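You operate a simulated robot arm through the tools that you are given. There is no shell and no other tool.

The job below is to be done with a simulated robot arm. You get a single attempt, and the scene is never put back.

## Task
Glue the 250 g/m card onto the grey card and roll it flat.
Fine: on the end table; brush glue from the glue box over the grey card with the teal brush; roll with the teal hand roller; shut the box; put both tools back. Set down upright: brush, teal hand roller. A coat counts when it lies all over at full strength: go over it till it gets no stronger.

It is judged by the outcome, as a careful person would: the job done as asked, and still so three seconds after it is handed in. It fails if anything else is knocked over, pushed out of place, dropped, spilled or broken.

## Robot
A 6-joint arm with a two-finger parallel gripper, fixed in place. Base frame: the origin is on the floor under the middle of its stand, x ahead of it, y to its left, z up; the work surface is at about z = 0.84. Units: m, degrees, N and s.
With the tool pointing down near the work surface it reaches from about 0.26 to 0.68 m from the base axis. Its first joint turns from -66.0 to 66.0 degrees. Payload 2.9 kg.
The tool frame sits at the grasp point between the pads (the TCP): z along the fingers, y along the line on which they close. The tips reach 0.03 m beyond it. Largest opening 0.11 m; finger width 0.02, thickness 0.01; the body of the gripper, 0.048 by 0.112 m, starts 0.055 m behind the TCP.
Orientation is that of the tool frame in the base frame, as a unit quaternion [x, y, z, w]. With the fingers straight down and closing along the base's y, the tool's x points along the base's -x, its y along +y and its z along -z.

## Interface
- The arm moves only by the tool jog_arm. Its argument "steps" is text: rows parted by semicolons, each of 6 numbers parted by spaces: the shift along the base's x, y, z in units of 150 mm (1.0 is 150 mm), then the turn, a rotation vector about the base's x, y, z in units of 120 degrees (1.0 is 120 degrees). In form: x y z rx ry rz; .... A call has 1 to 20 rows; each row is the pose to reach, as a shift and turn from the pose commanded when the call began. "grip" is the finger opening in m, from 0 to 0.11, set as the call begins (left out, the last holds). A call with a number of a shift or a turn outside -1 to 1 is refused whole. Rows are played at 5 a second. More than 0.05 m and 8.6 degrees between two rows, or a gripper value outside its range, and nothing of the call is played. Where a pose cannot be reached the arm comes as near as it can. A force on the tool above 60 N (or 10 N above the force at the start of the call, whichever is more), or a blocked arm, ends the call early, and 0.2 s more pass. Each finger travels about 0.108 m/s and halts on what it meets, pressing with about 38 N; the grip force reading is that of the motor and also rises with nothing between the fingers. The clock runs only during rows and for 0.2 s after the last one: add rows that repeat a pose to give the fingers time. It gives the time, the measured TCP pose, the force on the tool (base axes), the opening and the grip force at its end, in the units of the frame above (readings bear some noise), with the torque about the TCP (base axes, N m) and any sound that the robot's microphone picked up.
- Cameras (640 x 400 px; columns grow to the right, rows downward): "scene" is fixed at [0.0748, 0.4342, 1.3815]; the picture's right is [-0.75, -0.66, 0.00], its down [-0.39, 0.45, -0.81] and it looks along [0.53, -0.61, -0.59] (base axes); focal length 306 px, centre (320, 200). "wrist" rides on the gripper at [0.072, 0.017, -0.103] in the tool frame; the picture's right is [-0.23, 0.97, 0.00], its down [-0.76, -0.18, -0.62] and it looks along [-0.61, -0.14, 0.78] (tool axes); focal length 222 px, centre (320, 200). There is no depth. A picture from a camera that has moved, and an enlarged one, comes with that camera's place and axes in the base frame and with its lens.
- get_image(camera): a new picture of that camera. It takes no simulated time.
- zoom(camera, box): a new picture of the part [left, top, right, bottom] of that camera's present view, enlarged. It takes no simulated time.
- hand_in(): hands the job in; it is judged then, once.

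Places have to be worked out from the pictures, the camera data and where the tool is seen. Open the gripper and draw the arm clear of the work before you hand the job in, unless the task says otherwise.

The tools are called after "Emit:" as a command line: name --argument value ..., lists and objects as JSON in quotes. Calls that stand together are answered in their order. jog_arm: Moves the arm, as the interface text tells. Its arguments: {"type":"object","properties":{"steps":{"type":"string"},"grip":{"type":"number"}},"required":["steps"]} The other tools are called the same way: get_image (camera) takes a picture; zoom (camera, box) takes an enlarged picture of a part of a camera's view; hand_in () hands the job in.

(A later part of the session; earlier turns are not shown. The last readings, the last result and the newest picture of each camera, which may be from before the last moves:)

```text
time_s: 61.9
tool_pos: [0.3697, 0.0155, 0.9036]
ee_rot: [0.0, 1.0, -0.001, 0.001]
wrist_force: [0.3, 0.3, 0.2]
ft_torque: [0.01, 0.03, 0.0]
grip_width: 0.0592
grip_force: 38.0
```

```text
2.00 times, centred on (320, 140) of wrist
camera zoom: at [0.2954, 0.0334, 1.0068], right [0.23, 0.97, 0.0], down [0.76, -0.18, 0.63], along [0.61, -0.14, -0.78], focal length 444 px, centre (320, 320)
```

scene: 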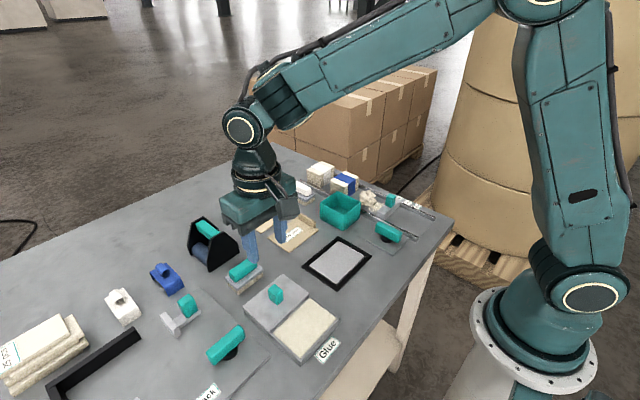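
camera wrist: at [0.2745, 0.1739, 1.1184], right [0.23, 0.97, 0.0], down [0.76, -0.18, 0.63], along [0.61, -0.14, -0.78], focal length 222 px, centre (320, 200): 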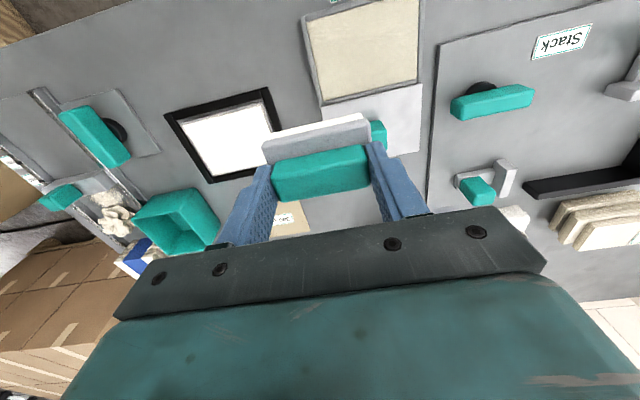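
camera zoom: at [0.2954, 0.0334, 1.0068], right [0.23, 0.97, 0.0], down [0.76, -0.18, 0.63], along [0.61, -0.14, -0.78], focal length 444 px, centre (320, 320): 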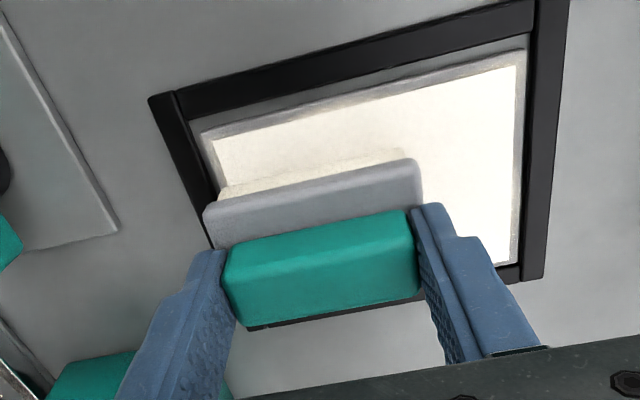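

Contact has gone light at the end of that pass (the force is near zero), so I'll press 0.6 mm deeper and go over the middle strip again, then the far strip.

Emit:
jog_arm --steps "0 0 -0.004 0 0 0; 0 0.05 -0.004 0 0 0; 0 0.1 -0.004 0 0 0; 0 0.15 -0.004 0 0 0; 0 0.2 -0.004 0 0 0; 0 0.24 -0.004 0 0 0; 0 0.267 -0.004 0 0 0; 0.05 0.267 -0.004 0 0 0; 0.1 0.267 -0.004 0 0 0; 0.15 0.267 -0.004 0 0 0; 0.15 0.22 -0.004 0 0 0; 0.15 0.17 -0.004 0 0 0; 0.15 0.12 -0.004 0 0 0; 0.15 0.07 -0.004 0 0 0; 0.15 0.03 -0.004 0 0 0; 0.15 0.003 -0.004 0 0 0; 0.15 0.003 -0.004 0 0 0"

Emit:
zoom --camera "scene" --box '[290, 210, 390, 300]'

```text
time_s: 65.5
tool_pos: [0.3901, 0.0168, 0.9008]
ee_rot: [0.001, 1.0, -0.001, 0.0]
wrist_force: [-11.4, 7.3, 11.2]
ft_torque: [0.49, 0.55, 0.23]
grip_width: 0.059
grip_force: 38.3
```

```text
4.44 times, centred on (340, 255) of scene
camera zoom: at [0.0744, 0.4343, 1.3814], right [-0.75, -0.66, 0.0], down [-0.39, 0.45, -0.81], along [0.53, -0.61, -0.59], focal length 1361 px, centre (231, -44)
```

zoom: 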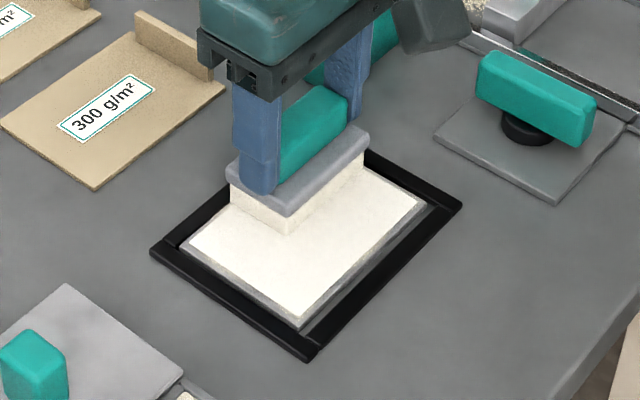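

The far strip stroke is done; −11 N in x says the brush is touching the far frame bar, so I'll back off 1.5 mm, stroke the far strip once more, then run back over the near strip and lift away.

Emit:
jog_arm --steps "-0.01 0 0 0 0 0; -0.01 0.05 0 0 0 0; -0.01 0.1 0 0 0 0; -0.01 0.15 0 0 0 0; -0.01 0.2 0 0 0 0; -0.01 0.25 0 0 0 0; -0.01 0.262 0 0 0 0; -0.07 0.262 0 0 0 0; -0.13 0.262 0 0 0 0; -0.19 0.262 0 0 0 0; -0.25 0.262 0 0 0 0; -0.293 0.262 0 0 0 0; -0.293 0.21 0 0 0 0; -0.293 0.16 0 0 0 0; -0.293 0.11 0 0 0 0; -0.293 0.06 0 0 0 0; -0.293 0.01 0 0 0 0; -0.293 0.01 0 0 0 0"

Emit:
jog_arm --steps "0 0 0.03 0 0 0; 0 0.05 0.2 0 0 0; 0 0.1 0.4 0 0 0; 0 0.25 0.6 0 0 0; 0 0.45 0.75 0 0 0; 0 0.7 0.75 0 0 0; 0 0.93 0.75 0 0 0; 0 0.93 0.75 0 0 0"

Emit:
zoom --camera "scene" --box '[290, 210, 390, 300]'

Emit:
zoom --camera "wrist" --box '[160, 80, 290, 190]'

```text
time_s: 69.3
tool_pos: [0.3488, 0.018, 0.9034]
ee_rot: [-0.001, 1.0, 0.0, 0.003]
wrist_force: [-0.4, 4.5, 12.9]
ft_torque: [0.28, -0.11, 0.04]
grip_width: 0.0591
grip_force: 37.7
```

```text
time_s: 71.1
tool_pos: [0.3468, 0.1603, 1.0117]
ee_rot: [0.001, 1.0, -0.001, 0.001]
wrist_force: [-0.3, 0.0, -0.2]
ft_torque: [-0.01, 0.02, 0.03]
grip_width: 0.059
grip_force: 37.6
```

```text
4.44 times, centred on (340, 255) of scene
camera zoom: at [0.0748, 0.4342, 1.3815], right [-0.75, -0.66, 0.0], down [-0.39, 0.45, -0.81], along [0.53, -0.61, -0.59], focal length 1361 px, centre (231, -44)
```

zoom: 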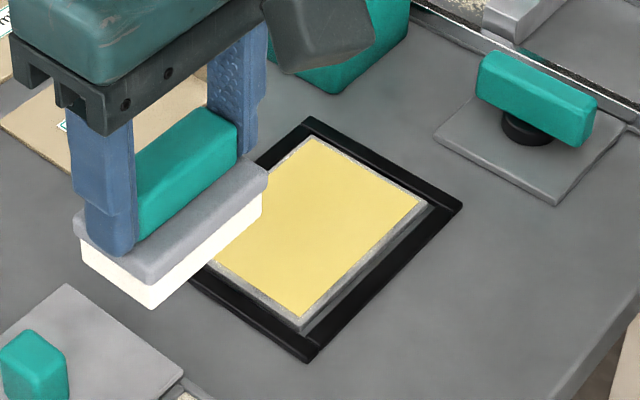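

```text
3.64 times, centred on (225, 135) of wrist
camera zoom: at [0.2718, 0.1774, 1.1162], right [0.23, 0.97, 0.0], down [0.76, -0.18, 0.63], along [0.61, -0.14, -0.78], focal length 808 px, centre (666, 436)
```

zoom: 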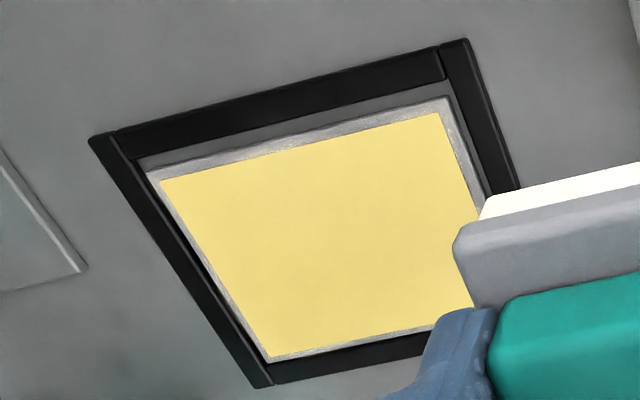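

The coat has turned from cream to a uniform yellow, so it did get stronger with the extra pass. I'll go over the whole card once more to see whether it changes any further, retracing my path back down to the same light contact.

Emit:
jog_arm --steps "0 -0.25 0 0 0 0; 0 -0.5 0 0 0 0; 0 -0.7 -0.15 0 0 0; 0 -0.85 -0.35 0 0 0; 0 -0.93 -0.55 0 0 0; 0 -0.93 -0.69 0 0 0; 0 -0.93 -0.72 0 0 0; 0 -0.93 -0.735 0 0 0; 0 -0.93 -0.742 0 0 0; 0 -0.93 -0.748 0 0 0; 0 -0.93 -0.75 0 0 0; 0 -0.93 -0.75 0 0 0"

Emit:
zoom --camera "scene" --box '[290, 210, 390, 300]'

```text
time_s: 73.7
tool_pos: [0.3476, 0.0181, 0.9021]
ee_rot: [-0.001, 1.0, -0.001, 0.002]
wrist_force: [-0.5, -0.2, 11.1]
ft_torque: [0.06, 0.0, -0.04]
grip_width: 0.0592
grip_force: 37.8
```

```text
4.44 times, centred on (340, 255) of scene
camera zoom: at [0.0747, 0.4341, 1.3815], right [-0.75, -0.66, 0.0], down [-0.39, 0.45, -0.81], along [0.53, -0.61, -0.59], focal length 1361 px, centre (231, -44)
```

zoom: 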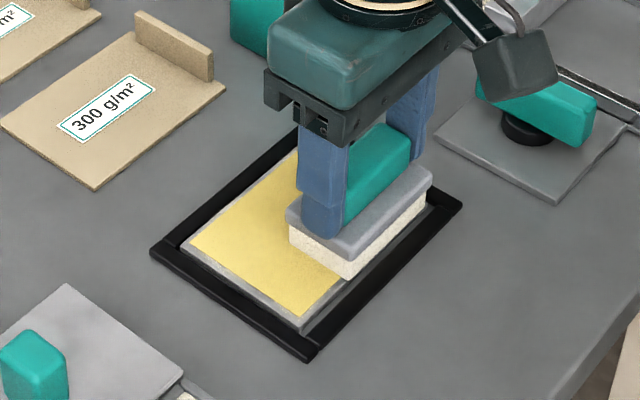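

Contact again at 11 N. Third full pass: near strip +y, middle strip −y, then step to the far strip.

Emit:
jog_arm --steps "0 0.05 0 0 0 0; 0 0.1 0 0 0 0; 0 0.15 0 0 0 0; 0 0.2 0 0 0 0; 0 0.255 0 0 0 0; 0.05 0.255 -0.001 0 0 0; 0.1 0.255 -0.001 0 0 0; 0.145 0.255 -0.002 0 0 0; 0.145 0.2 -0.002 0 0 0; 0.145 0.15 -0.002 0 0 0; 0.145 0.1 -0.002 0 0 0; 0.145 0.05 -0.002 0 0 0; 0.145 0 -0.002 0 0 0; 0.2 0 -0.002 0 0 0; 0.25 0 -0.002 0 0 0; 0.285 0 -0.002 0 0 0; 0.285 0.05 -0.002 0 0 0; 0.285 0.1 -0.002 0 0 0; 0.285 0.15 -0.002 0 0 0; 0.285 0.15 -0.002 0 0 0"

Emit:
zoom --camera "scene" --box '[290, 210, 390, 300]'

```text
time_s: 77.9
tool_pos: [0.3907, 0.0406, 0.9003]
ee_rot: [0.0, 1.0, -0.002, 0.002]
wrist_force: [-5.7, -11.6, 30.4]
ft_torque: [-0.51, 0.37, -0.04]
grip_width: 0.0592
grip_force: 37.5
```

```text
4.44 times, centred on (340, 255) of scene
camera zoom: at [0.0743, 0.4338, 1.3816], right [-0.75, -0.66, 0.0], down [-0.39, 0.45, -0.81], along [0.53, -0.61, -0.59], focal length 1361 px, centre (231, -44)
```

zoom: 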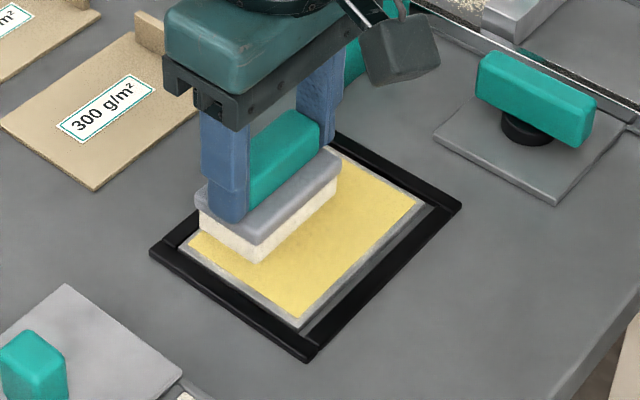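

Colour is unchanged yellow. I'll ease the press, finish the far strip, run back across and lift away for a comparison look.

Emit:
jog_arm --steps "0 0 0.004 0 0 0; 0 0.05 0.004 0 0 0; 0 0.105 0.004 0 0 0; 0 0.05 0.004 0 0 0; 0 0 0.004 0 0 0; 0 -0.05 0.004 0 0 0; 0 -0.1 0.004 0 0 0; 0 -0.15 0.004 0 0 0; -0.05 -0.15 0.004 0 0 0; -0.1 -0.15 0.004 0 0 0; -0.14 -0.15 0.004 0 0 0; -0.14 -0.1 0.003 0 0 0; -0.14 -0.05 0.003 0 0 0; -0.14 0 0.003 0 0 0; -0.14 0.05 0.003 0 0 0; -0.14 0.1 0.003 0 0 0; -0.14 0.1 0.003 0 0 0"

Emit:
jog_arm --steps "0 0 0.03 0 0 0; 0 0 0.2 0 0 0; 0 0 0.4 0 0 0; 0 0.15 0.6 0 0 0; 0 0.35 0.75 0 0 0; 0 0.65 0.75 0 0 0; 0 0.65 0.75 0 0 0"

Emit:
zoom --camera "scene" --box '[290, 210, 390, 300]'

Emit:
zoom --camera "wrist" --box '[130, 60, 290, 200]'

```text
time_s: 81.5
tool_pos: [0.3695, 0.0544, 0.8995]
ee_rot: [0.001, 1.0, -0.001, 0.003]
wrist_force: [0.3, -10.1, 34.1]
ft_torque: [-0.55, -0.02, -0.05]
grip_width: 0.0589
grip_force: 38.1
```

```text
time_s: 83.1
tool_pos: [0.3678, 0.1525, 1.014]
ee_rot: [0.0, 1.0, -0.001, 0.0]
wrist_force: [0.5, 0.5, -1.1]
ft_torque: [0.0, 0.01, 0.01]
grip_width: 0.0591
grip_force: 38.2
```

```text
4.44 times, centred on (340, 255) of scene
camera zoom: at [0.0748, 0.4342, 1.3815], right [-0.75, -0.66, 0.0], down [-0.39, 0.45, -0.81], along [0.53, -0.61, -0.59], focal length 1361 px, centre (231, -44)
```

zoom: 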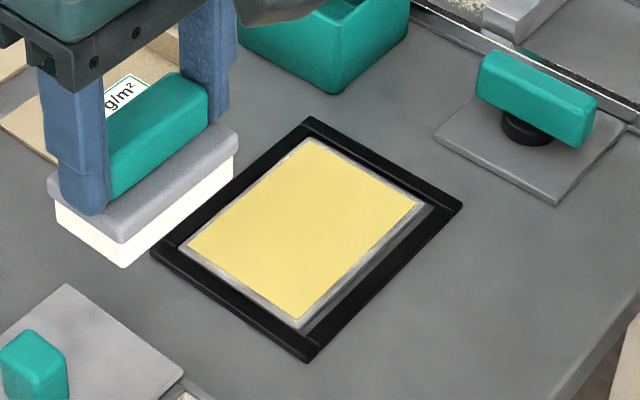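

```text
2.86 times, centred on (210, 130) of wrist
camera zoom: at [0.2926, 0.1714, 1.119], right [0.23, 0.97, 0.0], down [0.76, -0.18, 0.63], along [0.61, -0.14, -0.78], focal length 635 px, centre (634, 400)
```

zoom: 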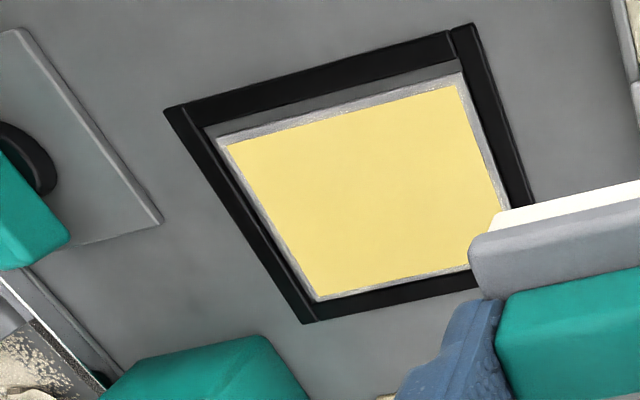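

The coat is the same uniform yellow after another full pass, so it's at full strength. Now I'll carry the brush back over its home spot at (0.486, 0.211) and lower to ~20 mm above the table.

Emit:
jog_arm --steps "0.2 0.1 0 0 0 0; 0.4 0.2 0 0 0 0; 0.6 0.3 0 0 0 0; 0.793 0.387 0 0 0 0; 0.793 0.387 -0.2 0 0 0; 0.793 0.387 -0.4 0 0 0; 0.793 0.387 -0.6 0 0 0; 0.793 0.387 -0.6 0 0 0"

Emit:
zoom --camera "scene" --box '[200, 220, 290, 300]'

Emit:
zoom --camera "wrist" --box '[200, 80, 440, 240]'

```text
time_s: 84.9
tool_pos: [0.4891, 0.2108, 0.9216]
ee_rot: [0.0, 1.0, -0.001, 0.002]
wrist_force: [0.2, -0.1, -0.7]
ft_torque: [-0.01, 0.02, 0.01]
grip_width: 0.059
grip_force: 37.7
```

```text
5.00 times, centred on (245, 260) of scene
camera zoom: at [0.0748, 0.4342, 1.3815], right [-0.75, -0.66, 0.0], down [-0.39, 0.45, -0.81], along [0.53, -0.61, -0.59], focal length 1531 px, centre (695, -100)
```

zoom: 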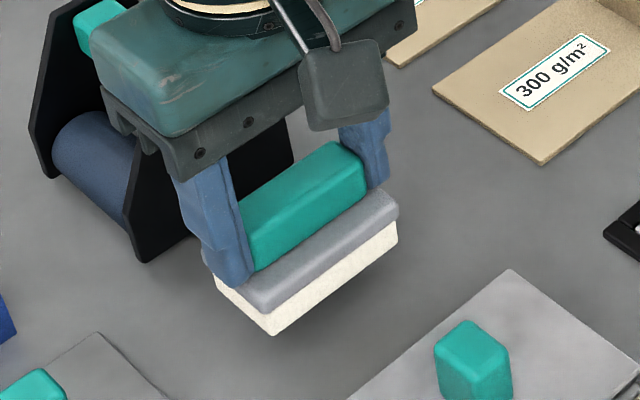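

```text
2.50 times, centred on (320, 160) of wrist
camera zoom: at [0.4145, 0.2297, 1.0255], right [0.23, 0.97, 0.0], down [0.76, -0.18, 0.63], along [0.61, -0.14, -0.78], focal length 555 px, centre (320, 300)
```

zoom: 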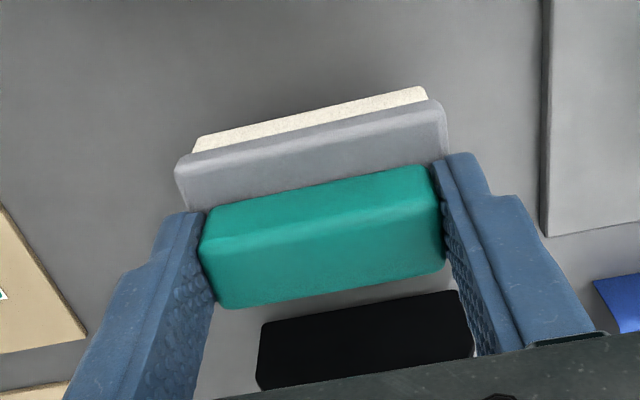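

The brush is ~2 mm past home in x. I'll trim −2 mm and lower to just above the table.

Emit:
jog_arm --steps "-0.013 0 -0.04 0 0 0; -0.013 0 -0.08 0 0 0; -0.013 0 -0.11 0 0 0; -0.013 0 -0.11 0 0 0"

Emit:
jog_arm --steps "0 0 -0.004 0 0 0; 0 0 -0.008 0 0 0; 0 0 -0.012 0 0 0; 0 0 -0.012 0 0 0"

Emit:
zoom --camera "scene" --box '[200, 220, 290, 300]'

```text
time_s: 85.9
tool_pos: [0.4867, 0.2123, 0.9058]
ee_rot: [-0.001, 1.0, 0.0, 0.002]
wrist_force: [0.2, -0.2, -0.3]
ft_torque: [0.01, 0.01, 0.01]
grip_width: 0.059
grip_force: 38.1
```

```text
time_s: 86.9
tool_pos: [0.4874, 0.2114, 0.9066]
ee_rot: [0.0, 1.0, -0.001, 0.002]
wrist_force: [-0.1, 0.2, -0.8]
ft_torque: [0.0, -0.03, 0.0]
grip_width: 0.0593
grip_force: 38.1
```

```text
5.00 times, centred on (245, 260) of scene
camera zoom: at [0.0748, 0.4342, 1.3815], right [-0.75, -0.66, 0.0], down [-0.39, 0.45, -0.81], along [0.53, -0.61, -0.59], focal length 1531 px, centre (695, -100)
```

zoom: 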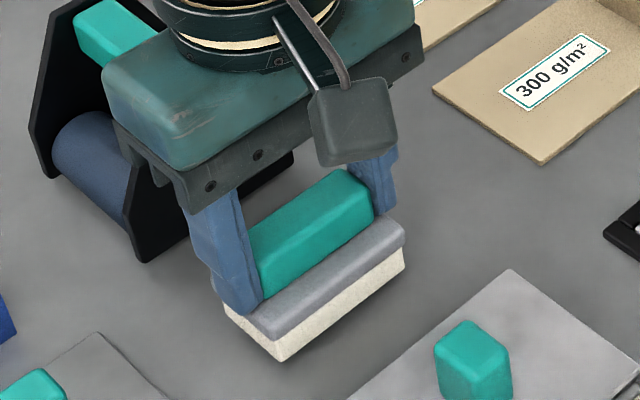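

The brush is still ~6–7 mm above the table compared with the original picture. Lowering 4 mm more, then creeping.

Emit:
jog_arm --steps "0 0 -0.007 0 0 0; 0 0 -0.014 0 0 0; 0 0 -0.021 0 0 0; 0 0 -0.026 0 0 0; 0 0 -0.026 0 0 0"

Emit:
jog_arm --steps "0 0 -0.0035 0 0 0; 0 0 -0.007 0 0 0; 0 0 -0.007 0 0 0"

Emit:
jog_arm --steps "0 0 -0.0035 0 0 0; 0 0 -0.0035 0 0 0"

Emit:
zoom --camera "scene" --box '[200, 220, 290, 300]'

```text
time_s: 88.1
tool_pos: [0.4874, 0.2109, 0.902]
ee_rot: [0.0, 1.0, -0.001, 0.002]
wrist_force: [1.3, 1.1, 0.1]
ft_torque: [0.02, -0.02, 0.01]
grip_width: 0.0587
grip_force: 38.0
```

```text
time_s: 88.9
tool_pos: [0.4867, 0.2115, 0.9007]
ee_rot: [0.001, 1.0, 0.0, 0.002]
wrist_force: [-0.3, 0.4, -0.6]
ft_torque: [0.0, -0.03, 0.01]
grip_width: 0.0589
grip_force: 37.7
```

```text
time_s: 89.5
tool_pos: [0.4863, 0.2115, 0.9007]
ee_rot: [0.0, 1.0, 0.0, 0.002]
wrist_force: [0.4, 0.3, -0.7]
ft_torque: [-0.02, 0.0, -0.02]
grip_width: 0.0592
grip_force: 38.5
```

```text
5.00 times, centred on (245, 260) of scene
camera zoom: at [0.0748, 0.4342, 1.3815], right [-0.75, -0.66, 0.0], down [-0.39, 0.45, -0.81], along [0.53, -0.61, -0.59], focal length 1531 px, centre (695, -100)
```

zoom: 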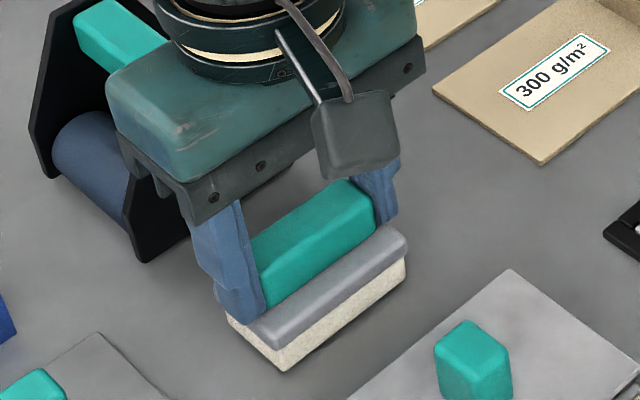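

About 2 mm to go by picture. Creeping further in half-millimetre steps until the force rises.

Emit:
jog_arm --steps "0 0 -0.0035 0 0 0; 0 0 -0.007 0 0 0; 0 0 -0.007 0 0 0"

Emit:
jog_arm --steps "0 0 -0.0035 0 0 0; 0 0 -0.0035 0 0 0"

Emit:
jog_arm --steps "0 0 -0.0035 0 0 0; 0 0 -0.0035 0 0 0"

```text
time_s: 90.3
tool_pos: [0.4865, 0.211, 0.8986]
ee_rot: [0.0, 1.0, -0.001, 0.002]
wrist_force: [-1.1, 0.3, -0.6]
ft_torque: [-0.03, -0.01, -0.02]
grip_width: 0.0589
grip_force: 38.2
```

```text
time_s: 90.9
tool_pos: [0.4863, 0.2103, 0.8987]
ee_rot: [0.0, 1.0, -0.001, 0.001]
wrist_force: [-0.5, -0.1, -1.2]
ft_torque: [0.04, 0.0, 0.02]
grip_width: 0.0592
grip_force: 38.6
```

```text
time_s: 91.5
tool_pos: [0.4859, 0.2117, 0.898]
ee_rot: [0.0, 1.0, 0.0, 0.002]
wrist_force: [0.1, 0.3, -1.1]
ft_torque: [-0.02, 0.01, 0.0]
grip_width: 0.059
grip_force: 37.9
```

Emit:
jog_arm --steps "0 0 -0.0035 0 0 0; 0 0 -0.0035 0 0 0"

Emit:
jog_arm --steps "0 0 -0.0035 0 0 0; 0 0 -0.0035 0 0 0"

Emit:
zoom --camera "scene" --box '[210, 240, 280, 300]'

```text
time_s: 92.1
tool_pos: [0.4864, 0.2109, 0.8973]
ee_rot: [0.0, 1.0, -0.001, 0.002]
wrist_force: [-0.5, 0.0, -1.1]
ft_torque: [0.01, 0.0, -0.03]
grip_width: 0.0591
grip_force: 38.2
```

```text
time_s: 92.7
tool_pos: [0.4865, 0.2097, 0.898]
ee_rot: [-0.001, 1.0, -0.001, 0.002]
wrist_force: [0.3, -0.8, 4.2]
ft_torque: [0.05, 0.05, 0.0]
grip_width: 0.0589
grip_force: 37.8
```

```text
6.67 times, centred on (245, 270) of scene
camera zoom: at [0.0748, 0.4341, 1.3815], right [-0.75, -0.66, 0.0], down [-0.39, 0.45, -0.81], along [0.53, -0.61, -0.59], focal length 2041 px, centre (820, -267)
```

zoom: 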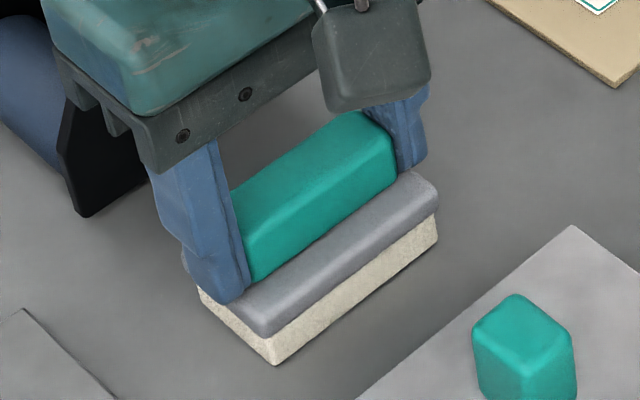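

The brush rests on the table (4 N) within about 1 mm of its original pixel position. I'll open the fingers and rise.

Emit:
jog_arm --steps "0 0 0 0 0 0; 0 0 0 0 0 0; 0 0 0 0 0 0" --grip 0.085

Emit:
jog_arm --steps "0 0 0.1 0 0 0; 0 0 0.3 0 0 0; 0 0 0.6 0 0 0; 0 0 0.9 0 0 0; 0 0 0.9 0 0 0"

Emit:
get_image --camera "scene"

Emit:
zoom --camera "scene" --box '[210, 250, 280, 300]'

```text
time_s: 93.5
tool_pos: [0.487, 0.211, 0.8962]
ee_rot: [0.0, 1.0, 0.0, 0.001]
wrist_force: [1.0, -0.4, 7.0]
ft_torque: [0.25, 0.0, -0.01]
grip_width: 0.0845
grip_force: 0.2
```

```text
time_s: 94.7
tool_pos: [0.4873, 0.2117, 1.0311]
ee_rot: [0.0, 1.0, 0.0, 0.001]
wrist_force: [-0.8, 0.6, -0.7]
ft_torque: [-0.05, 0.02, 0.0]
grip_width: 0.0849
grip_force: 0.0
```

```text
taken
```

scene: 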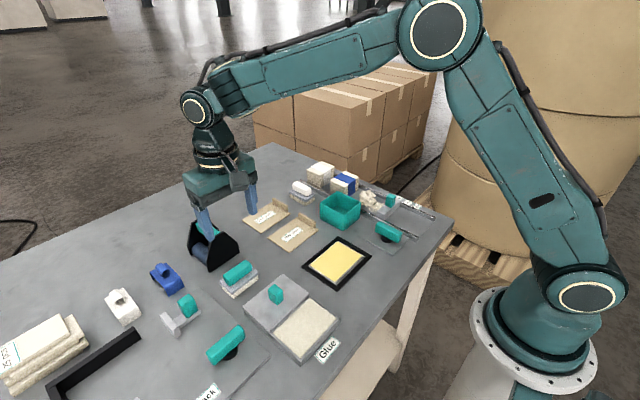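

```text
8.00 times, centred on (245, 275) of scene
camera zoom: at [0.0748, 0.4342, 1.3815], right [-0.75, -0.66, 0.0], down [-0.39, 0.45, -0.81], along [0.53, -0.61, -0.59], focal length 2450 px, centre (920, -400)
```

zoom: 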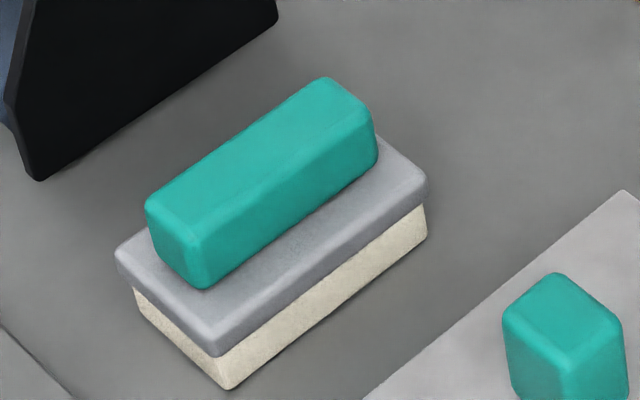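

Opening the fingers dragged the brush about 13 mm toward +y, because the tips were touching the block. It's still upright, so I'll re-grip a little higher on the handle and put it back where it belongs.

Emit:
jog_arm --steps "0 0.087 -0.2 0 0 0; 0 0.087 -0.4 0 0 0; 0 0.087 -0.6 0 0 0; 0 0.087 -0.7 0 0 0; 0 0.087 -0.7 0 0 0"

Emit:
zoom --camera "wrist" --box '[200, 80, 440, 240]'

Emit:
zoom --camera "scene" --box '[200, 220, 290, 300]'

```text
time_s: 95.9
tool_pos: [0.4853, 0.2236, 0.927]
ee_rot: [0.0, 1.0, -0.001, 0.002]
wrist_force: [0.7, 0.3, -0.2]
ft_torque: [-0.02, 0.0, 0.0]
grip_width: 0.085
grip_force: 0.0
```

```text
2.50 times, centred on (320, 160) of wrist
camera zoom: at [0.4116, 0.2418, 1.0311], right [0.23, 0.97, 0.0], down [0.76, -0.18, 0.63], along [0.61, -0.14, -0.78], focal length 555 px, centre (320, 300)
```

zoom: 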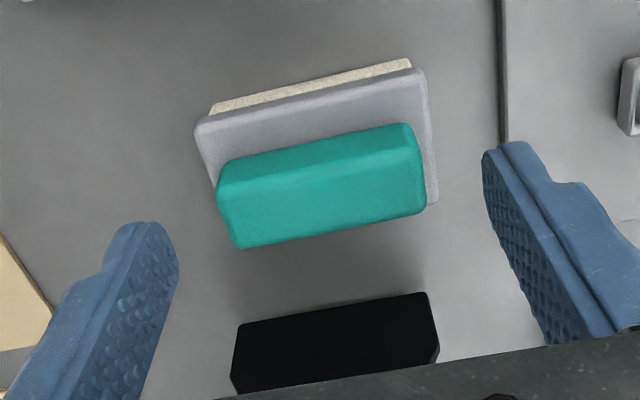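

```text
5.00 times, centred on (245, 260) of scene
camera zoom: at [0.0748, 0.4342, 1.3815], right [-0.75, -0.66, 0.0], down [-0.39, 0.45, -0.81], along [0.53, -0.61, -0.59], focal length 1531 px, centre (695, -100)
```

zoom: 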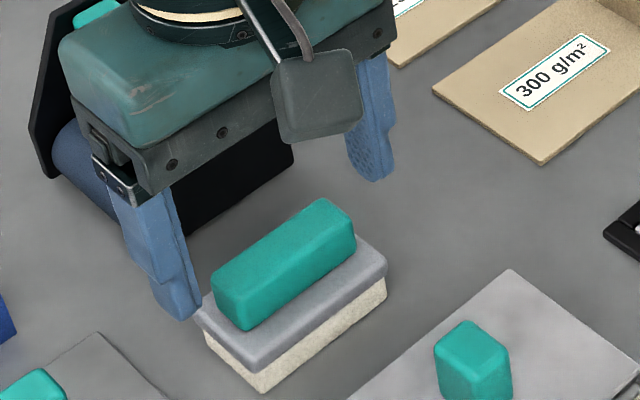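

The handle is centred between the fingers. Lowering to z≈0.9005 (tips ~3 mm above the block), then closing.

Emit:
jog_arm --steps "0 0 -0.06 0 0 0; 0 0 -0.12 0 0 0; 0 0 -0.17 0 0 0; 0 0 -0.17 0 0 0"

Emit:
jog_arm --steps "0 0 0 0 0 0; 0 0 0 0 0 0; 0 0 0 0 0 0; 0 0 0 0 0 0" --grip 0.0

Emit:
zoom --camera "scene" --box '[200, 220, 290, 300]'

```text
time_s: 96.9
tool_pos: [0.4866, 0.2252, 0.9013]
ee_rot: [0.0, 1.0, -0.002, 0.001]
wrist_force: [-0.4, -0.3, -0.2]
ft_torque: [0.03, -0.02, -0.02]
grip_width: 0.0849
grip_force: 0.0
```

```text
time_s: 97.9
tool_pos: [0.4863, 0.2235, 0.9008]
ee_rot: [0.001, 1.0, -0.001, 0.002]
wrist_force: [-0.7, 0.3, 0.1]
ft_torque: [-0.08, 0.01, 0.0]
grip_width: 0.0596
grip_force: 37.8
```

```text
5.00 times, centred on (245, 260) of scene
camera zoom: at [0.0748, 0.4341, 1.3815], right [-0.75, -0.66, 0.0], down [-0.39, 0.45, -0.81], along [0.53, -0.61, -0.59], focal length 1531 px, centre (695, -100)
```

zoom: 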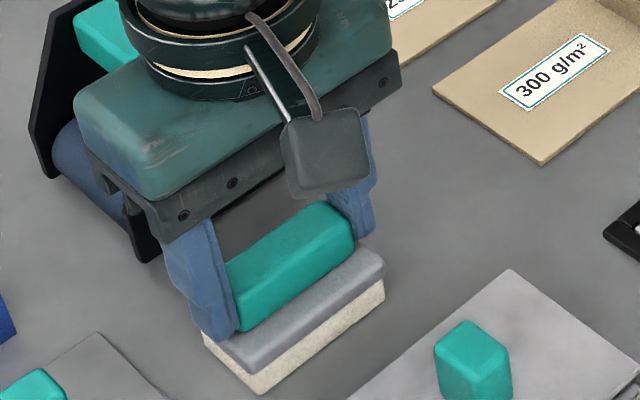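

Re-gripped. I'll lift 5 mm, shift −12.7 mm in y, and lower to just above the table.

Emit:
jog_arm --steps "0 0 0.015 0 0 0; 0 0 0.033 0 0 0; -0.005 -0.03 0.033 0 0 0; -0.005 -0.06 0.033 0 0 0; -0.005 -0.085 0.033 0 0 0; -0.005 -0.085 0.02 0 0 0; -0.005 -0.085 0.01 0 0 0; -0.005 -0.085 0.004 0 0 0; -0.005 -0.085 0.004 0 0 0"

Emit:
zoom --camera "scene" --box '[210, 250, 280, 300]'

```text
time_s: 99.9
tool_pos: [0.4858, 0.211, 0.9027]
ee_rot: [0.0, 1.0, -0.001, 0.002]
wrist_force: [0.7, 0.1, -0.4]
ft_torque: [-0.03, 0.02, 0.0]
grip_width: 0.059
grip_force: 37.9
```

```text
8.00 times, centred on (245, 275) of scene
camera zoom: at [0.0748, 0.4342, 1.3815], right [-0.75, -0.66, 0.0], down [-0.39, 0.45, -0.81], along [0.53, -0.61, -0.59], focal length 2450 px, centre (920, -400)
```

zoom: 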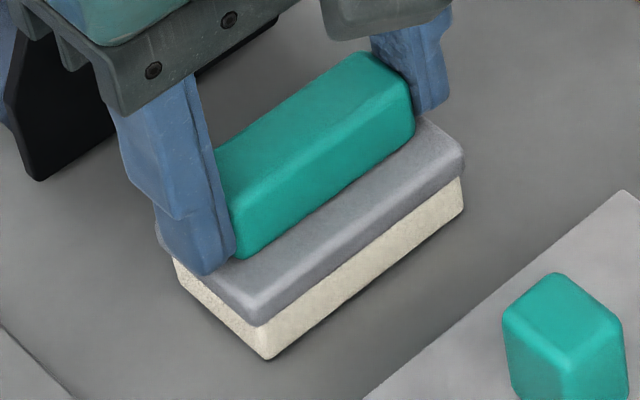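

The brush is within a pixel of its original place, about half a millimetre above the table. I'll lower that bit and release gently.

Emit:
jog_arm --steps "0 0 -0.0035 0 0 0; 0 0 -0.0035 0 0 0"

Emit:
jog_arm --steps "0 0 0 0 0 0; 0 0 0 0 0 0; 0 0 0 0 0 0" --grip 0.085

Emit:
zoom --camera "scene" --box '[210, 250, 280, 300]'

```text
time_s: 100.5
tool_pos: [0.484, 0.212, 0.902]
ee_rot: [0.0, 1.0, -0.001, 0.001]
wrist_force: [0.3, -0.5, 0.0]
ft_torque: [0.01, 0.0, -0.06]
grip_width: 0.0591
grip_force: 38.2
```

```text
time_s: 101.3
tool_pos: [0.4858, 0.2117, 0.9034]
ee_rot: [-0.001, 1.0, -0.001, 0.003]
wrist_force: [0.1, -0.4, 0.1]
ft_torque: [-0.01, -0.01, -0.03]
grip_width: 0.0849
grip_force: 0.1
```

```text
8.00 times, centred on (245, 275) of scene
camera zoom: at [0.0748, 0.4342, 1.3815], right [-0.75, -0.66, 0.0], down [-0.39, 0.45, -0.81], along [0.53, -0.61, -0.59], focal length 2450 px, centre (920, -400)
```

zoom: 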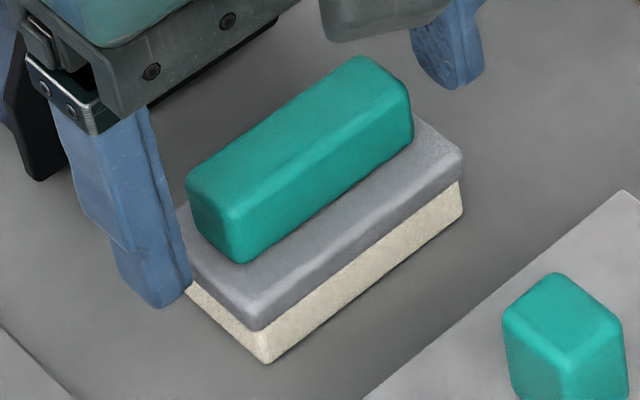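

The brush stands upright in its original place. I'll rise and travel over toward the 250 card's tab near (0.62, −0.01), closing the fingers to 0.035 on the way.

Emit:
jog_arm --steps "0 0 0.1 0 0 0; 0 0 0.35 0 0 0; 0 0 0.65 0 0 0; 0 0 0.85 0 0 0; 0.15 -0.27 0.85 0 0 0; 0.3 -0.54 0.85 0 0 0; 0.45 -0.8 0.85 0 0 0; 0.5 -0.95 0.85 0 0 0; 0.5 -0.95 0.85 0 0 0"

Emit:
jog_arm --steps "0.1 -0.2 -0.05 0 0 0; 0.2 -0.35 -0.15 0 0 0; 0.3 -0.5 -0.25 0 0 0; 0.36 -0.55 -0.45 0 0 0; 0.36 -0.55 -0.45 0 0 0" --grip 0.035

Emit:
zoom --camera "wrist" --box '[180, 40, 500, 240]'

Emit:
zoom --camera "scene" --box '[210, 150, 350, 260]'

Emit:
zoom --camera "scene" --box '[210, 250, 280, 300]'

```text
time_s: 103.3
tool_pos: [0.5623, 0.0689, 1.0295]
ee_rot: [0.0, 1.0, -0.001, 0.001]
wrist_force: [-0.7, 0.4, 0.3]
ft_torque: [-0.01, -0.02, -0.01]
grip_width: 0.0849
grip_force: 0.1
```

```text
time_s: 104.5
tool_pos: [0.6142, -0.0145, 0.9623]
ee_rot: [0.0, 1.0, -0.001, 0.002]
wrist_force: [0.4, 0.6, -0.9]
ft_torque: [-0.02, 0.0, -0.03]
grip_width: 0.0349
grip_force: 0.0
```

```text
2.00 times, centred on (340, 140) of wrist
camera zoom: at [0.5398, 0.0031, 1.0658], right [0.23, 0.97, 0.0], down [0.76, -0.18, 0.63], along [0.61, -0.14, -0.78], focal length 444 px, centre (280, 320)
```

zoom: 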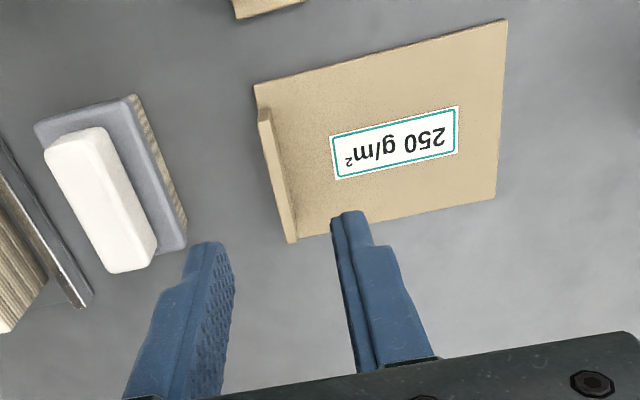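

```text
3.64 times, centred on (280, 205) of scene
camera zoom: at [0.0748, 0.4341, 1.3815], right [-0.75, -0.66, 0.0], down [-0.39, 0.45, -0.81], along [0.53, -0.61, -0.59], focal length 1114 px, centre (466, 182)
```

zoom: 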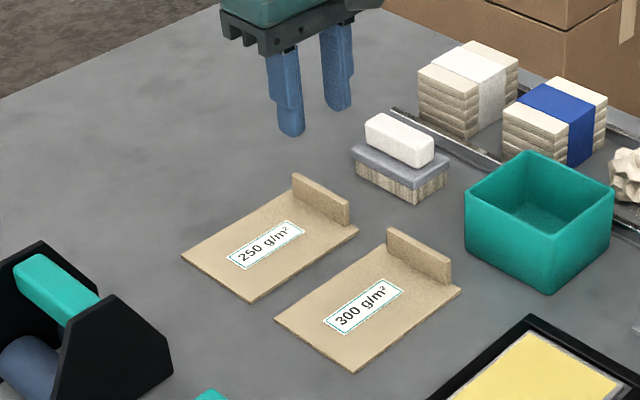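

```text
8.00 times, centred on (245, 275) of scene
camera zoom: at [0.0748, 0.4341, 1.3815], right [-0.75, -0.66, 0.0], down [-0.39, 0.45, -0.81], along [0.53, -0.61, -0.59], focal length 2450 px, centre (920, -400)
```

zoom: 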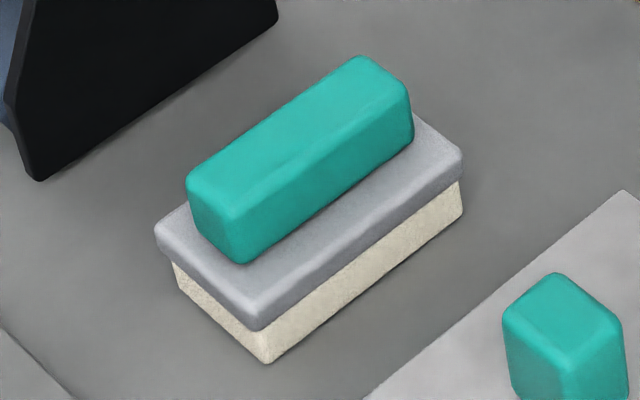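

The 250 card spans x≈0.579–0.660, y≈−0.018–0.092, with its tab centred at about (0.6175, −0.0155). I'll align with it and lower to z≈0.885 for a check.

Emit:
jog_arm --steps "0.037 -0.01 -0.15 0 0 0; 0.037 -0.01 -0.35 0 0 0; 0.037 -0.01 -0.5 0 0 0; 0.037 -0.01 -0.5 0 0 0"

Emit:
zoom --camera "wrist" --box '[220, 60, 460, 240]'

Emit:
zoom --camera "scene" --box '[240, 160, 340, 240]'

```text
time_s: 105.5
tool_pos: [0.6228, -0.0159, 0.8841]
ee_rot: [0.0, 1.0, 0.0, 0.001]
wrist_force: [0.6, 0.2, 0.0]
ft_torque: [0.01, -0.01, 0.0]
grip_width: 0.0351
grip_force: 0.0
```

```text
2.22 times, centred on (340, 150) of wrist
camera zoom: at [0.548, 0.0025, 0.9885], right [0.23, 0.97, 0.0], down [0.76, -0.18, 0.63], along [0.61, -0.14, -0.78], focal length 494 px, centre (276, 311)
```

zoom: 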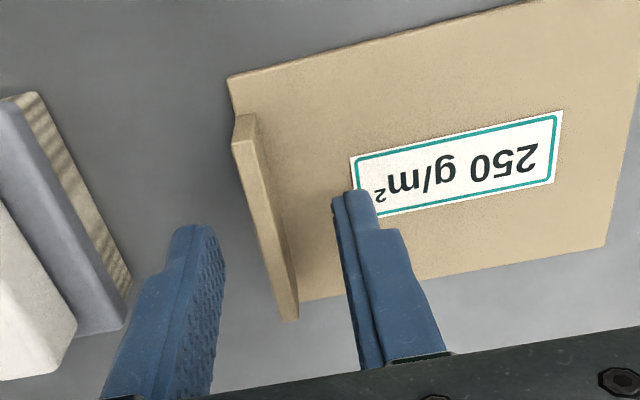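

```text
5.00 times, centred on (290, 200) of scene
camera zoom: at [0.0748, 0.4342, 1.3815], right [-0.75, -0.66, 0.0], down [-0.39, 0.45, -0.81], along [0.53, -0.61, -0.59], focal length 1531 px, centre (470, 200)
```

zoom: 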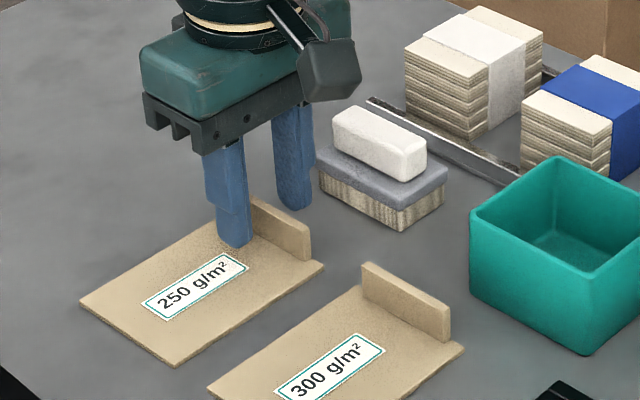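

The tab is between the fingers, with the white brush clear of the −y finger. I'll lower 9 mm more and pinch the tab.

Emit:
jog_arm --steps "-0.005 -0.008 -0.03 0 0 0; -0.005 -0.008 -0.06 0 0 0; -0.005 -0.008 -0.06 0 0 0"

Emit:
jog_arm --steps "0 0 0 0 0 0; 0 0 0 0 0 0; 0 0 0 0 0 0" --grip 0.0

Emit:
zoom --camera "wrist" --box '[220, 60, 460, 240]'

Emit:
zoom --camera "scene" --box '[240, 160, 340, 240]'

```text
time_s: 106.3
tool_pos: [0.6211, -0.0163, 0.8773]
ee_rot: [0.0, 1.0, -0.001, 0.002]
wrist_force: [-0.5, -0.2, 0.7]
ft_torque: [-0.01, 0.01, -0.03]
grip_width: 0.0349
grip_force: 0.0
```

```text
time_s: 107.1
tool_pos: [0.6199, -0.0168, 0.8778]
ee_rot: [0.0, 1.0, -0.001, 0.002]
wrist_force: [-0.3, -0.5, 0.1]
ft_torque: [-0.01, 0.0, 0.03]
grip_width: 0.0044
grip_force: 37.7
```

```text
2.22 times, centred on (340, 150) of wrist
camera zoom: at [0.5459, 0.0015, 0.9816], right [0.23, 0.97, 0.0], down [0.76, -0.18, 0.63], along [0.61, -0.14, -0.78], focal length 494 px, centre (276, 311)
```

zoom: 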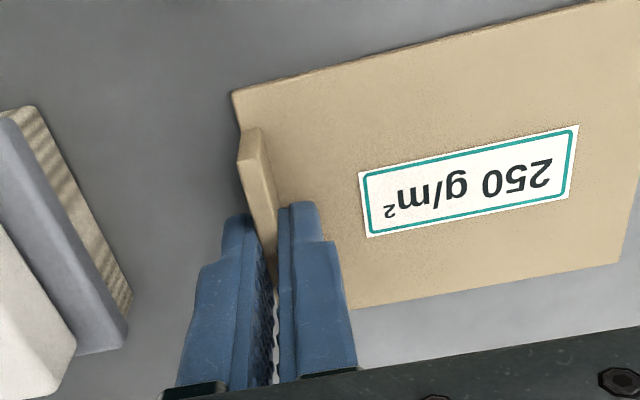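

```text
5.00 times, centred on (290, 200) of scene
camera zoom: at [0.0748, 0.4342, 1.3815], right [-0.75, -0.66, 0.0], down [-0.39, 0.45, -0.81], along [0.53, -0.61, -0.59], focal length 1531 px, centre (470, 200)
```

zoom: 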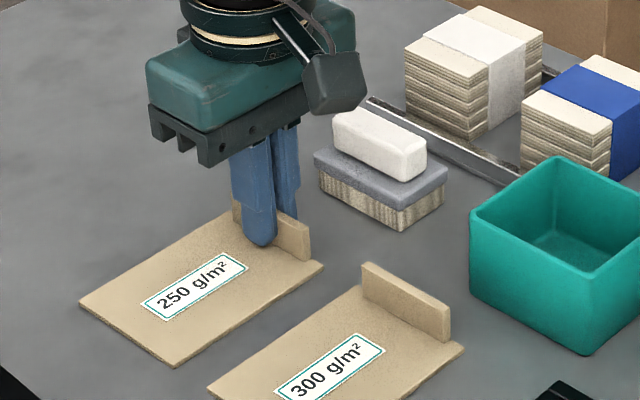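

The tab is pinched (4.4 mm). I'll lift slowly and see that the card stays level.

Emit:
jog_arm --steps "0 0 0.03 0 0 0; 0 0 0.1 0 0 0; 0 0 0.25 0 0 0; 0 0 0.45 0 0 0; 0 0 0.65 0 0 0; 0 0 0.75 0 0 0; 0 0 0.75 0 0 0"

Emit:
get_image --camera "scene"

Emit:
zoom --camera "wrist" --box '[220, 60, 460, 240]'

```text
time_s: 108.7
tool_pos: [0.6187, -0.0159, 0.9897]
ee_rot: [0.001, 1.0, -0.002, 0.002]
wrist_force: [-0.3, -0.7, -0.9]
ft_torque: [0.01, 0.01, 0.01]
grip_width: 0.0043
grip_force: 38.3
```

```text
taken
```

scene: 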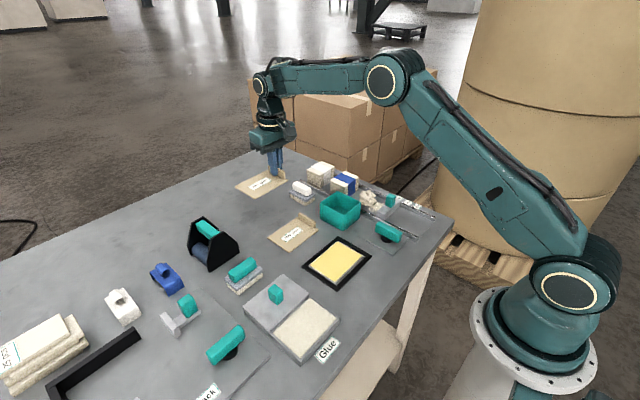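

```text
2.22 times, centred on (340, 150) of wrist
camera zoom: at [0.5448, 0.0033, 1.0936], right [0.23, 0.97, 0.0], down [0.76, -0.18, 0.63], along [0.61, -0.14, -0.78], focal length 494 px, centre (276, 311)
```

zoom: 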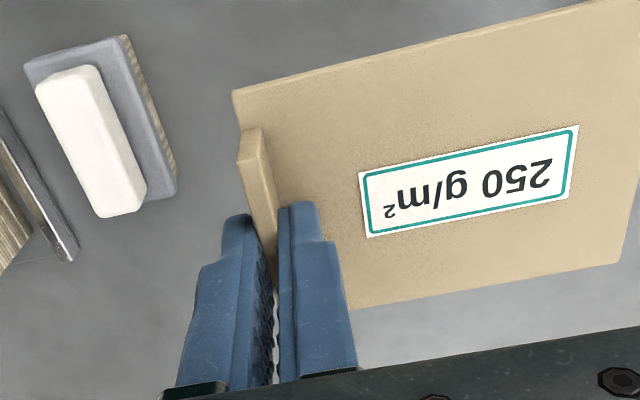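

The card is held level. I'll carry it in −x toward the frame, ~0.25 m in two hops at this height.

Emit:
jog_arm --steps "-0.2 0 0 0 0 0; -0.4 0 0 0 0 0; -0.6 0 0 0 0 0; -0.8 0 0 0 0 0; -1 0 0 0 0 0; -1 0 0 0 0 0"

Emit:
jog_arm --steps "-0.2 -0.005 0 0 0 0; -0.4 -0.01 0 0 0 0; -0.6 -0.012 0 0 0 0; -0.665 -0.013 -0.1 0 0 0; -0.665 -0.013 -0.3 0 0 0; -0.665 -0.013 -0.3 0 0 0"

Emit:
get_image --camera "wrist"

Emit:
zoom --camera "scene" --box '[270, 190, 410, 310]'

```text
time_s: 110.1
tool_pos: [0.469, -0.016, 0.9903]
ee_rot: [0.0, 1.0, -0.001, 0.003]
wrist_force: [-0.5, 0.5, -0.1]
ft_torque: [0.0, -0.02, 0.02]
grip_width: 0.0044
grip_force: 37.7
```

```text
time_s: 111.5
tool_pos: [0.3675, -0.0161, 0.9449]
ee_rot: [0.0, 1.0, 0.0, 0.001]
wrist_force: [-0.9, -0.3, -0.1]
ft_torque: [0.01, 0.01, 0.04]
grip_width: 0.0044
grip_force: 37.8
```

```text
taken
camera wrist: at [0.2938, 0.0018, 1.0487], right [0.23, 0.97, 0.0], down [0.76, -0.18, 0.63], along [0.61, -0.14, -0.78], focal length 222 px, centre (320, 200)
```

wrist: 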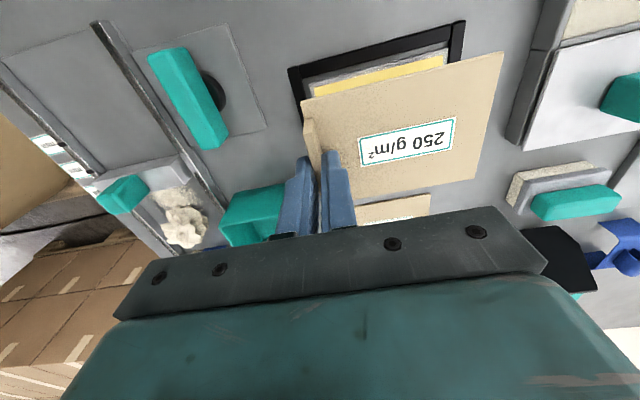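

```text
3.33 times, centred on (340, 250) of scene
camera zoom: at [0.0748, 0.4342, 1.3815], right [-0.75, -0.66, 0.0], down [-0.39, 0.45, -0.81], along [0.53, -0.61, -0.59], focal length 1021 px, centre (253, 33)
```

zoom: 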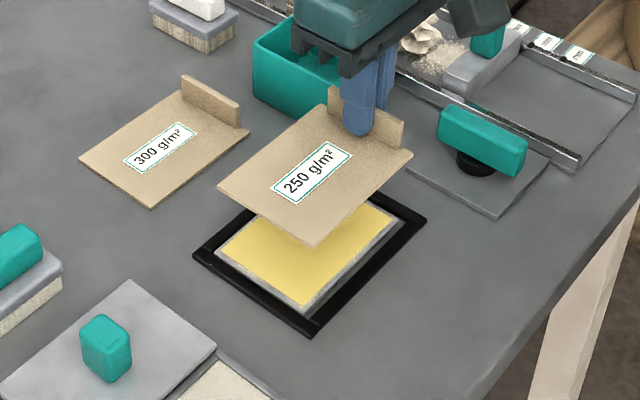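

The card is above the frame and looks aligned in direction. I'll lower 45 mm so it's ~20 mm above the frame, and measure alignment.

Emit:
jog_arm --steps "0 0 -0.1 0 0 0; 0 0 -0.2 0 0 0; 0 0 -0.3 0 0 0; 0 0 -0.3 0 0 0"

Emit:
zoom --camera "wrist" --box '[270, 40, 530, 220]'

Emit:
zoom --camera "scene" --box '[290, 210, 400, 300]'

```text
time_s: 112.5
tool_pos: [0.3678, -0.0176, 0.9001]
ee_rot: [0.0, 1.0, 0.0, 0.002]
wrist_force: [0.7, 0.2, 0.1]
ft_torque: [0.0, 0.0, 0.01]
grip_width: 0.0044
grip_force: 37.8
```

```text
2.22 times, centred on (400, 130) of wrist
camera zoom: at [0.2941, 0.0001, 1.0038], right [0.23, 0.97, 0.0], down [0.76, -0.18, 0.63], along [0.61, -0.14, -0.78], focal length 494 px, centre (142, 356)
```

zoom: 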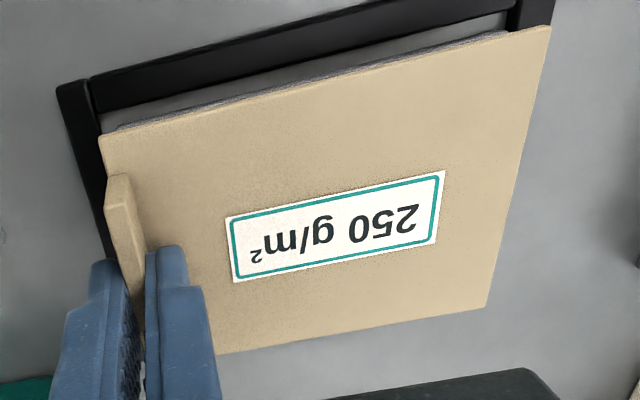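

```text
4.44 times, centred on (345, 255) of scene
camera zoom: at [0.0748, 0.4342, 1.3815], right [-0.75, -0.66, 0.0], down [-0.39, 0.45, -0.81], along [0.53, -0.61, -0.59], focal length 1361 px, centre (209, -44)
```

zoom: 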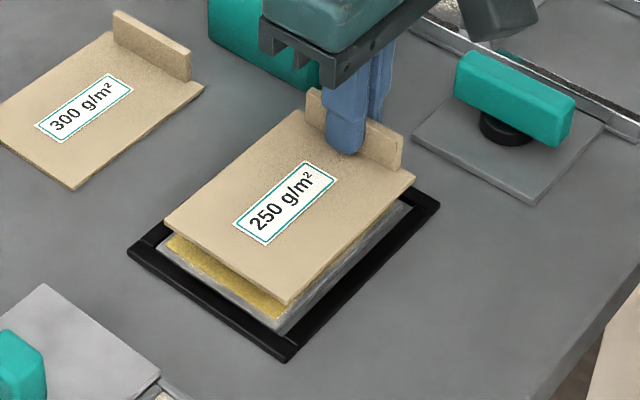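

The held card agrees with the grey card to within ~2 mm, needing a slight shift of about +1.5 mm x and +1 mm y. I'll trim and lower 13 mm to recheck close up.

Emit:
jog_arm --steps "0.01 0.007 -0.03 0 0 0; 0.01 0.007 -0.06 0 0 0; 0.01 0.007 -0.085 0 0 0; 0.01 0.007 -0.085 0 0 0"

Emit:
zoom --camera "wrist" --box '[270, 20, 530, 200]'

Emit:
zoom --camera "scene" --box '[300, 220, 390, 300]'

```text
time_s: 113.5
tool_pos: [0.3714, -0.0176, 0.8875]
ee_rot: [0.0, 1.0, -0.001, 0.002]
wrist_force: [-0.4, 0.0, -0.3]
ft_torque: [-0.02, 0.01, 0.02]
grip_width: 0.0044
grip_force: 37.4
```

```text
2.22 times, centred on (400, 110) of wrist
camera zoom: at [0.2963, 0.0011, 0.9915], right [0.23, 0.97, 0.0], down [0.76, -0.18, 0.63], along [0.61, -0.14, -0.78], focal length 494 px, centre (142, 400)
```

zoom: 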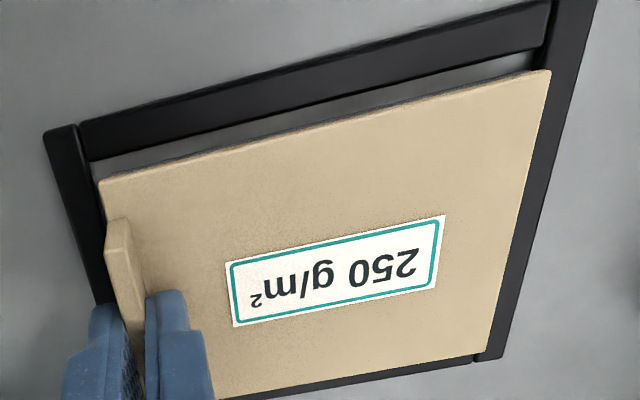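

```text
5.00 times, centred on (345, 260) of scene
camera zoom: at [0.0748, 0.4342, 1.3815], right [-0.75, -0.66, 0.0], down [-0.39, 0.45, -0.81], along [0.53, -0.61, -0.59], focal length 1531 px, centre (195, -100)
```

zoom: 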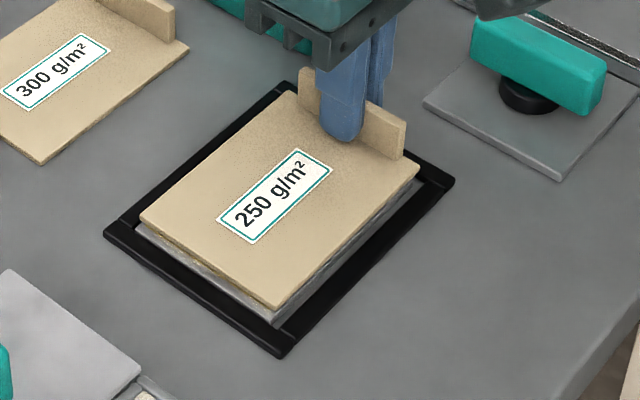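

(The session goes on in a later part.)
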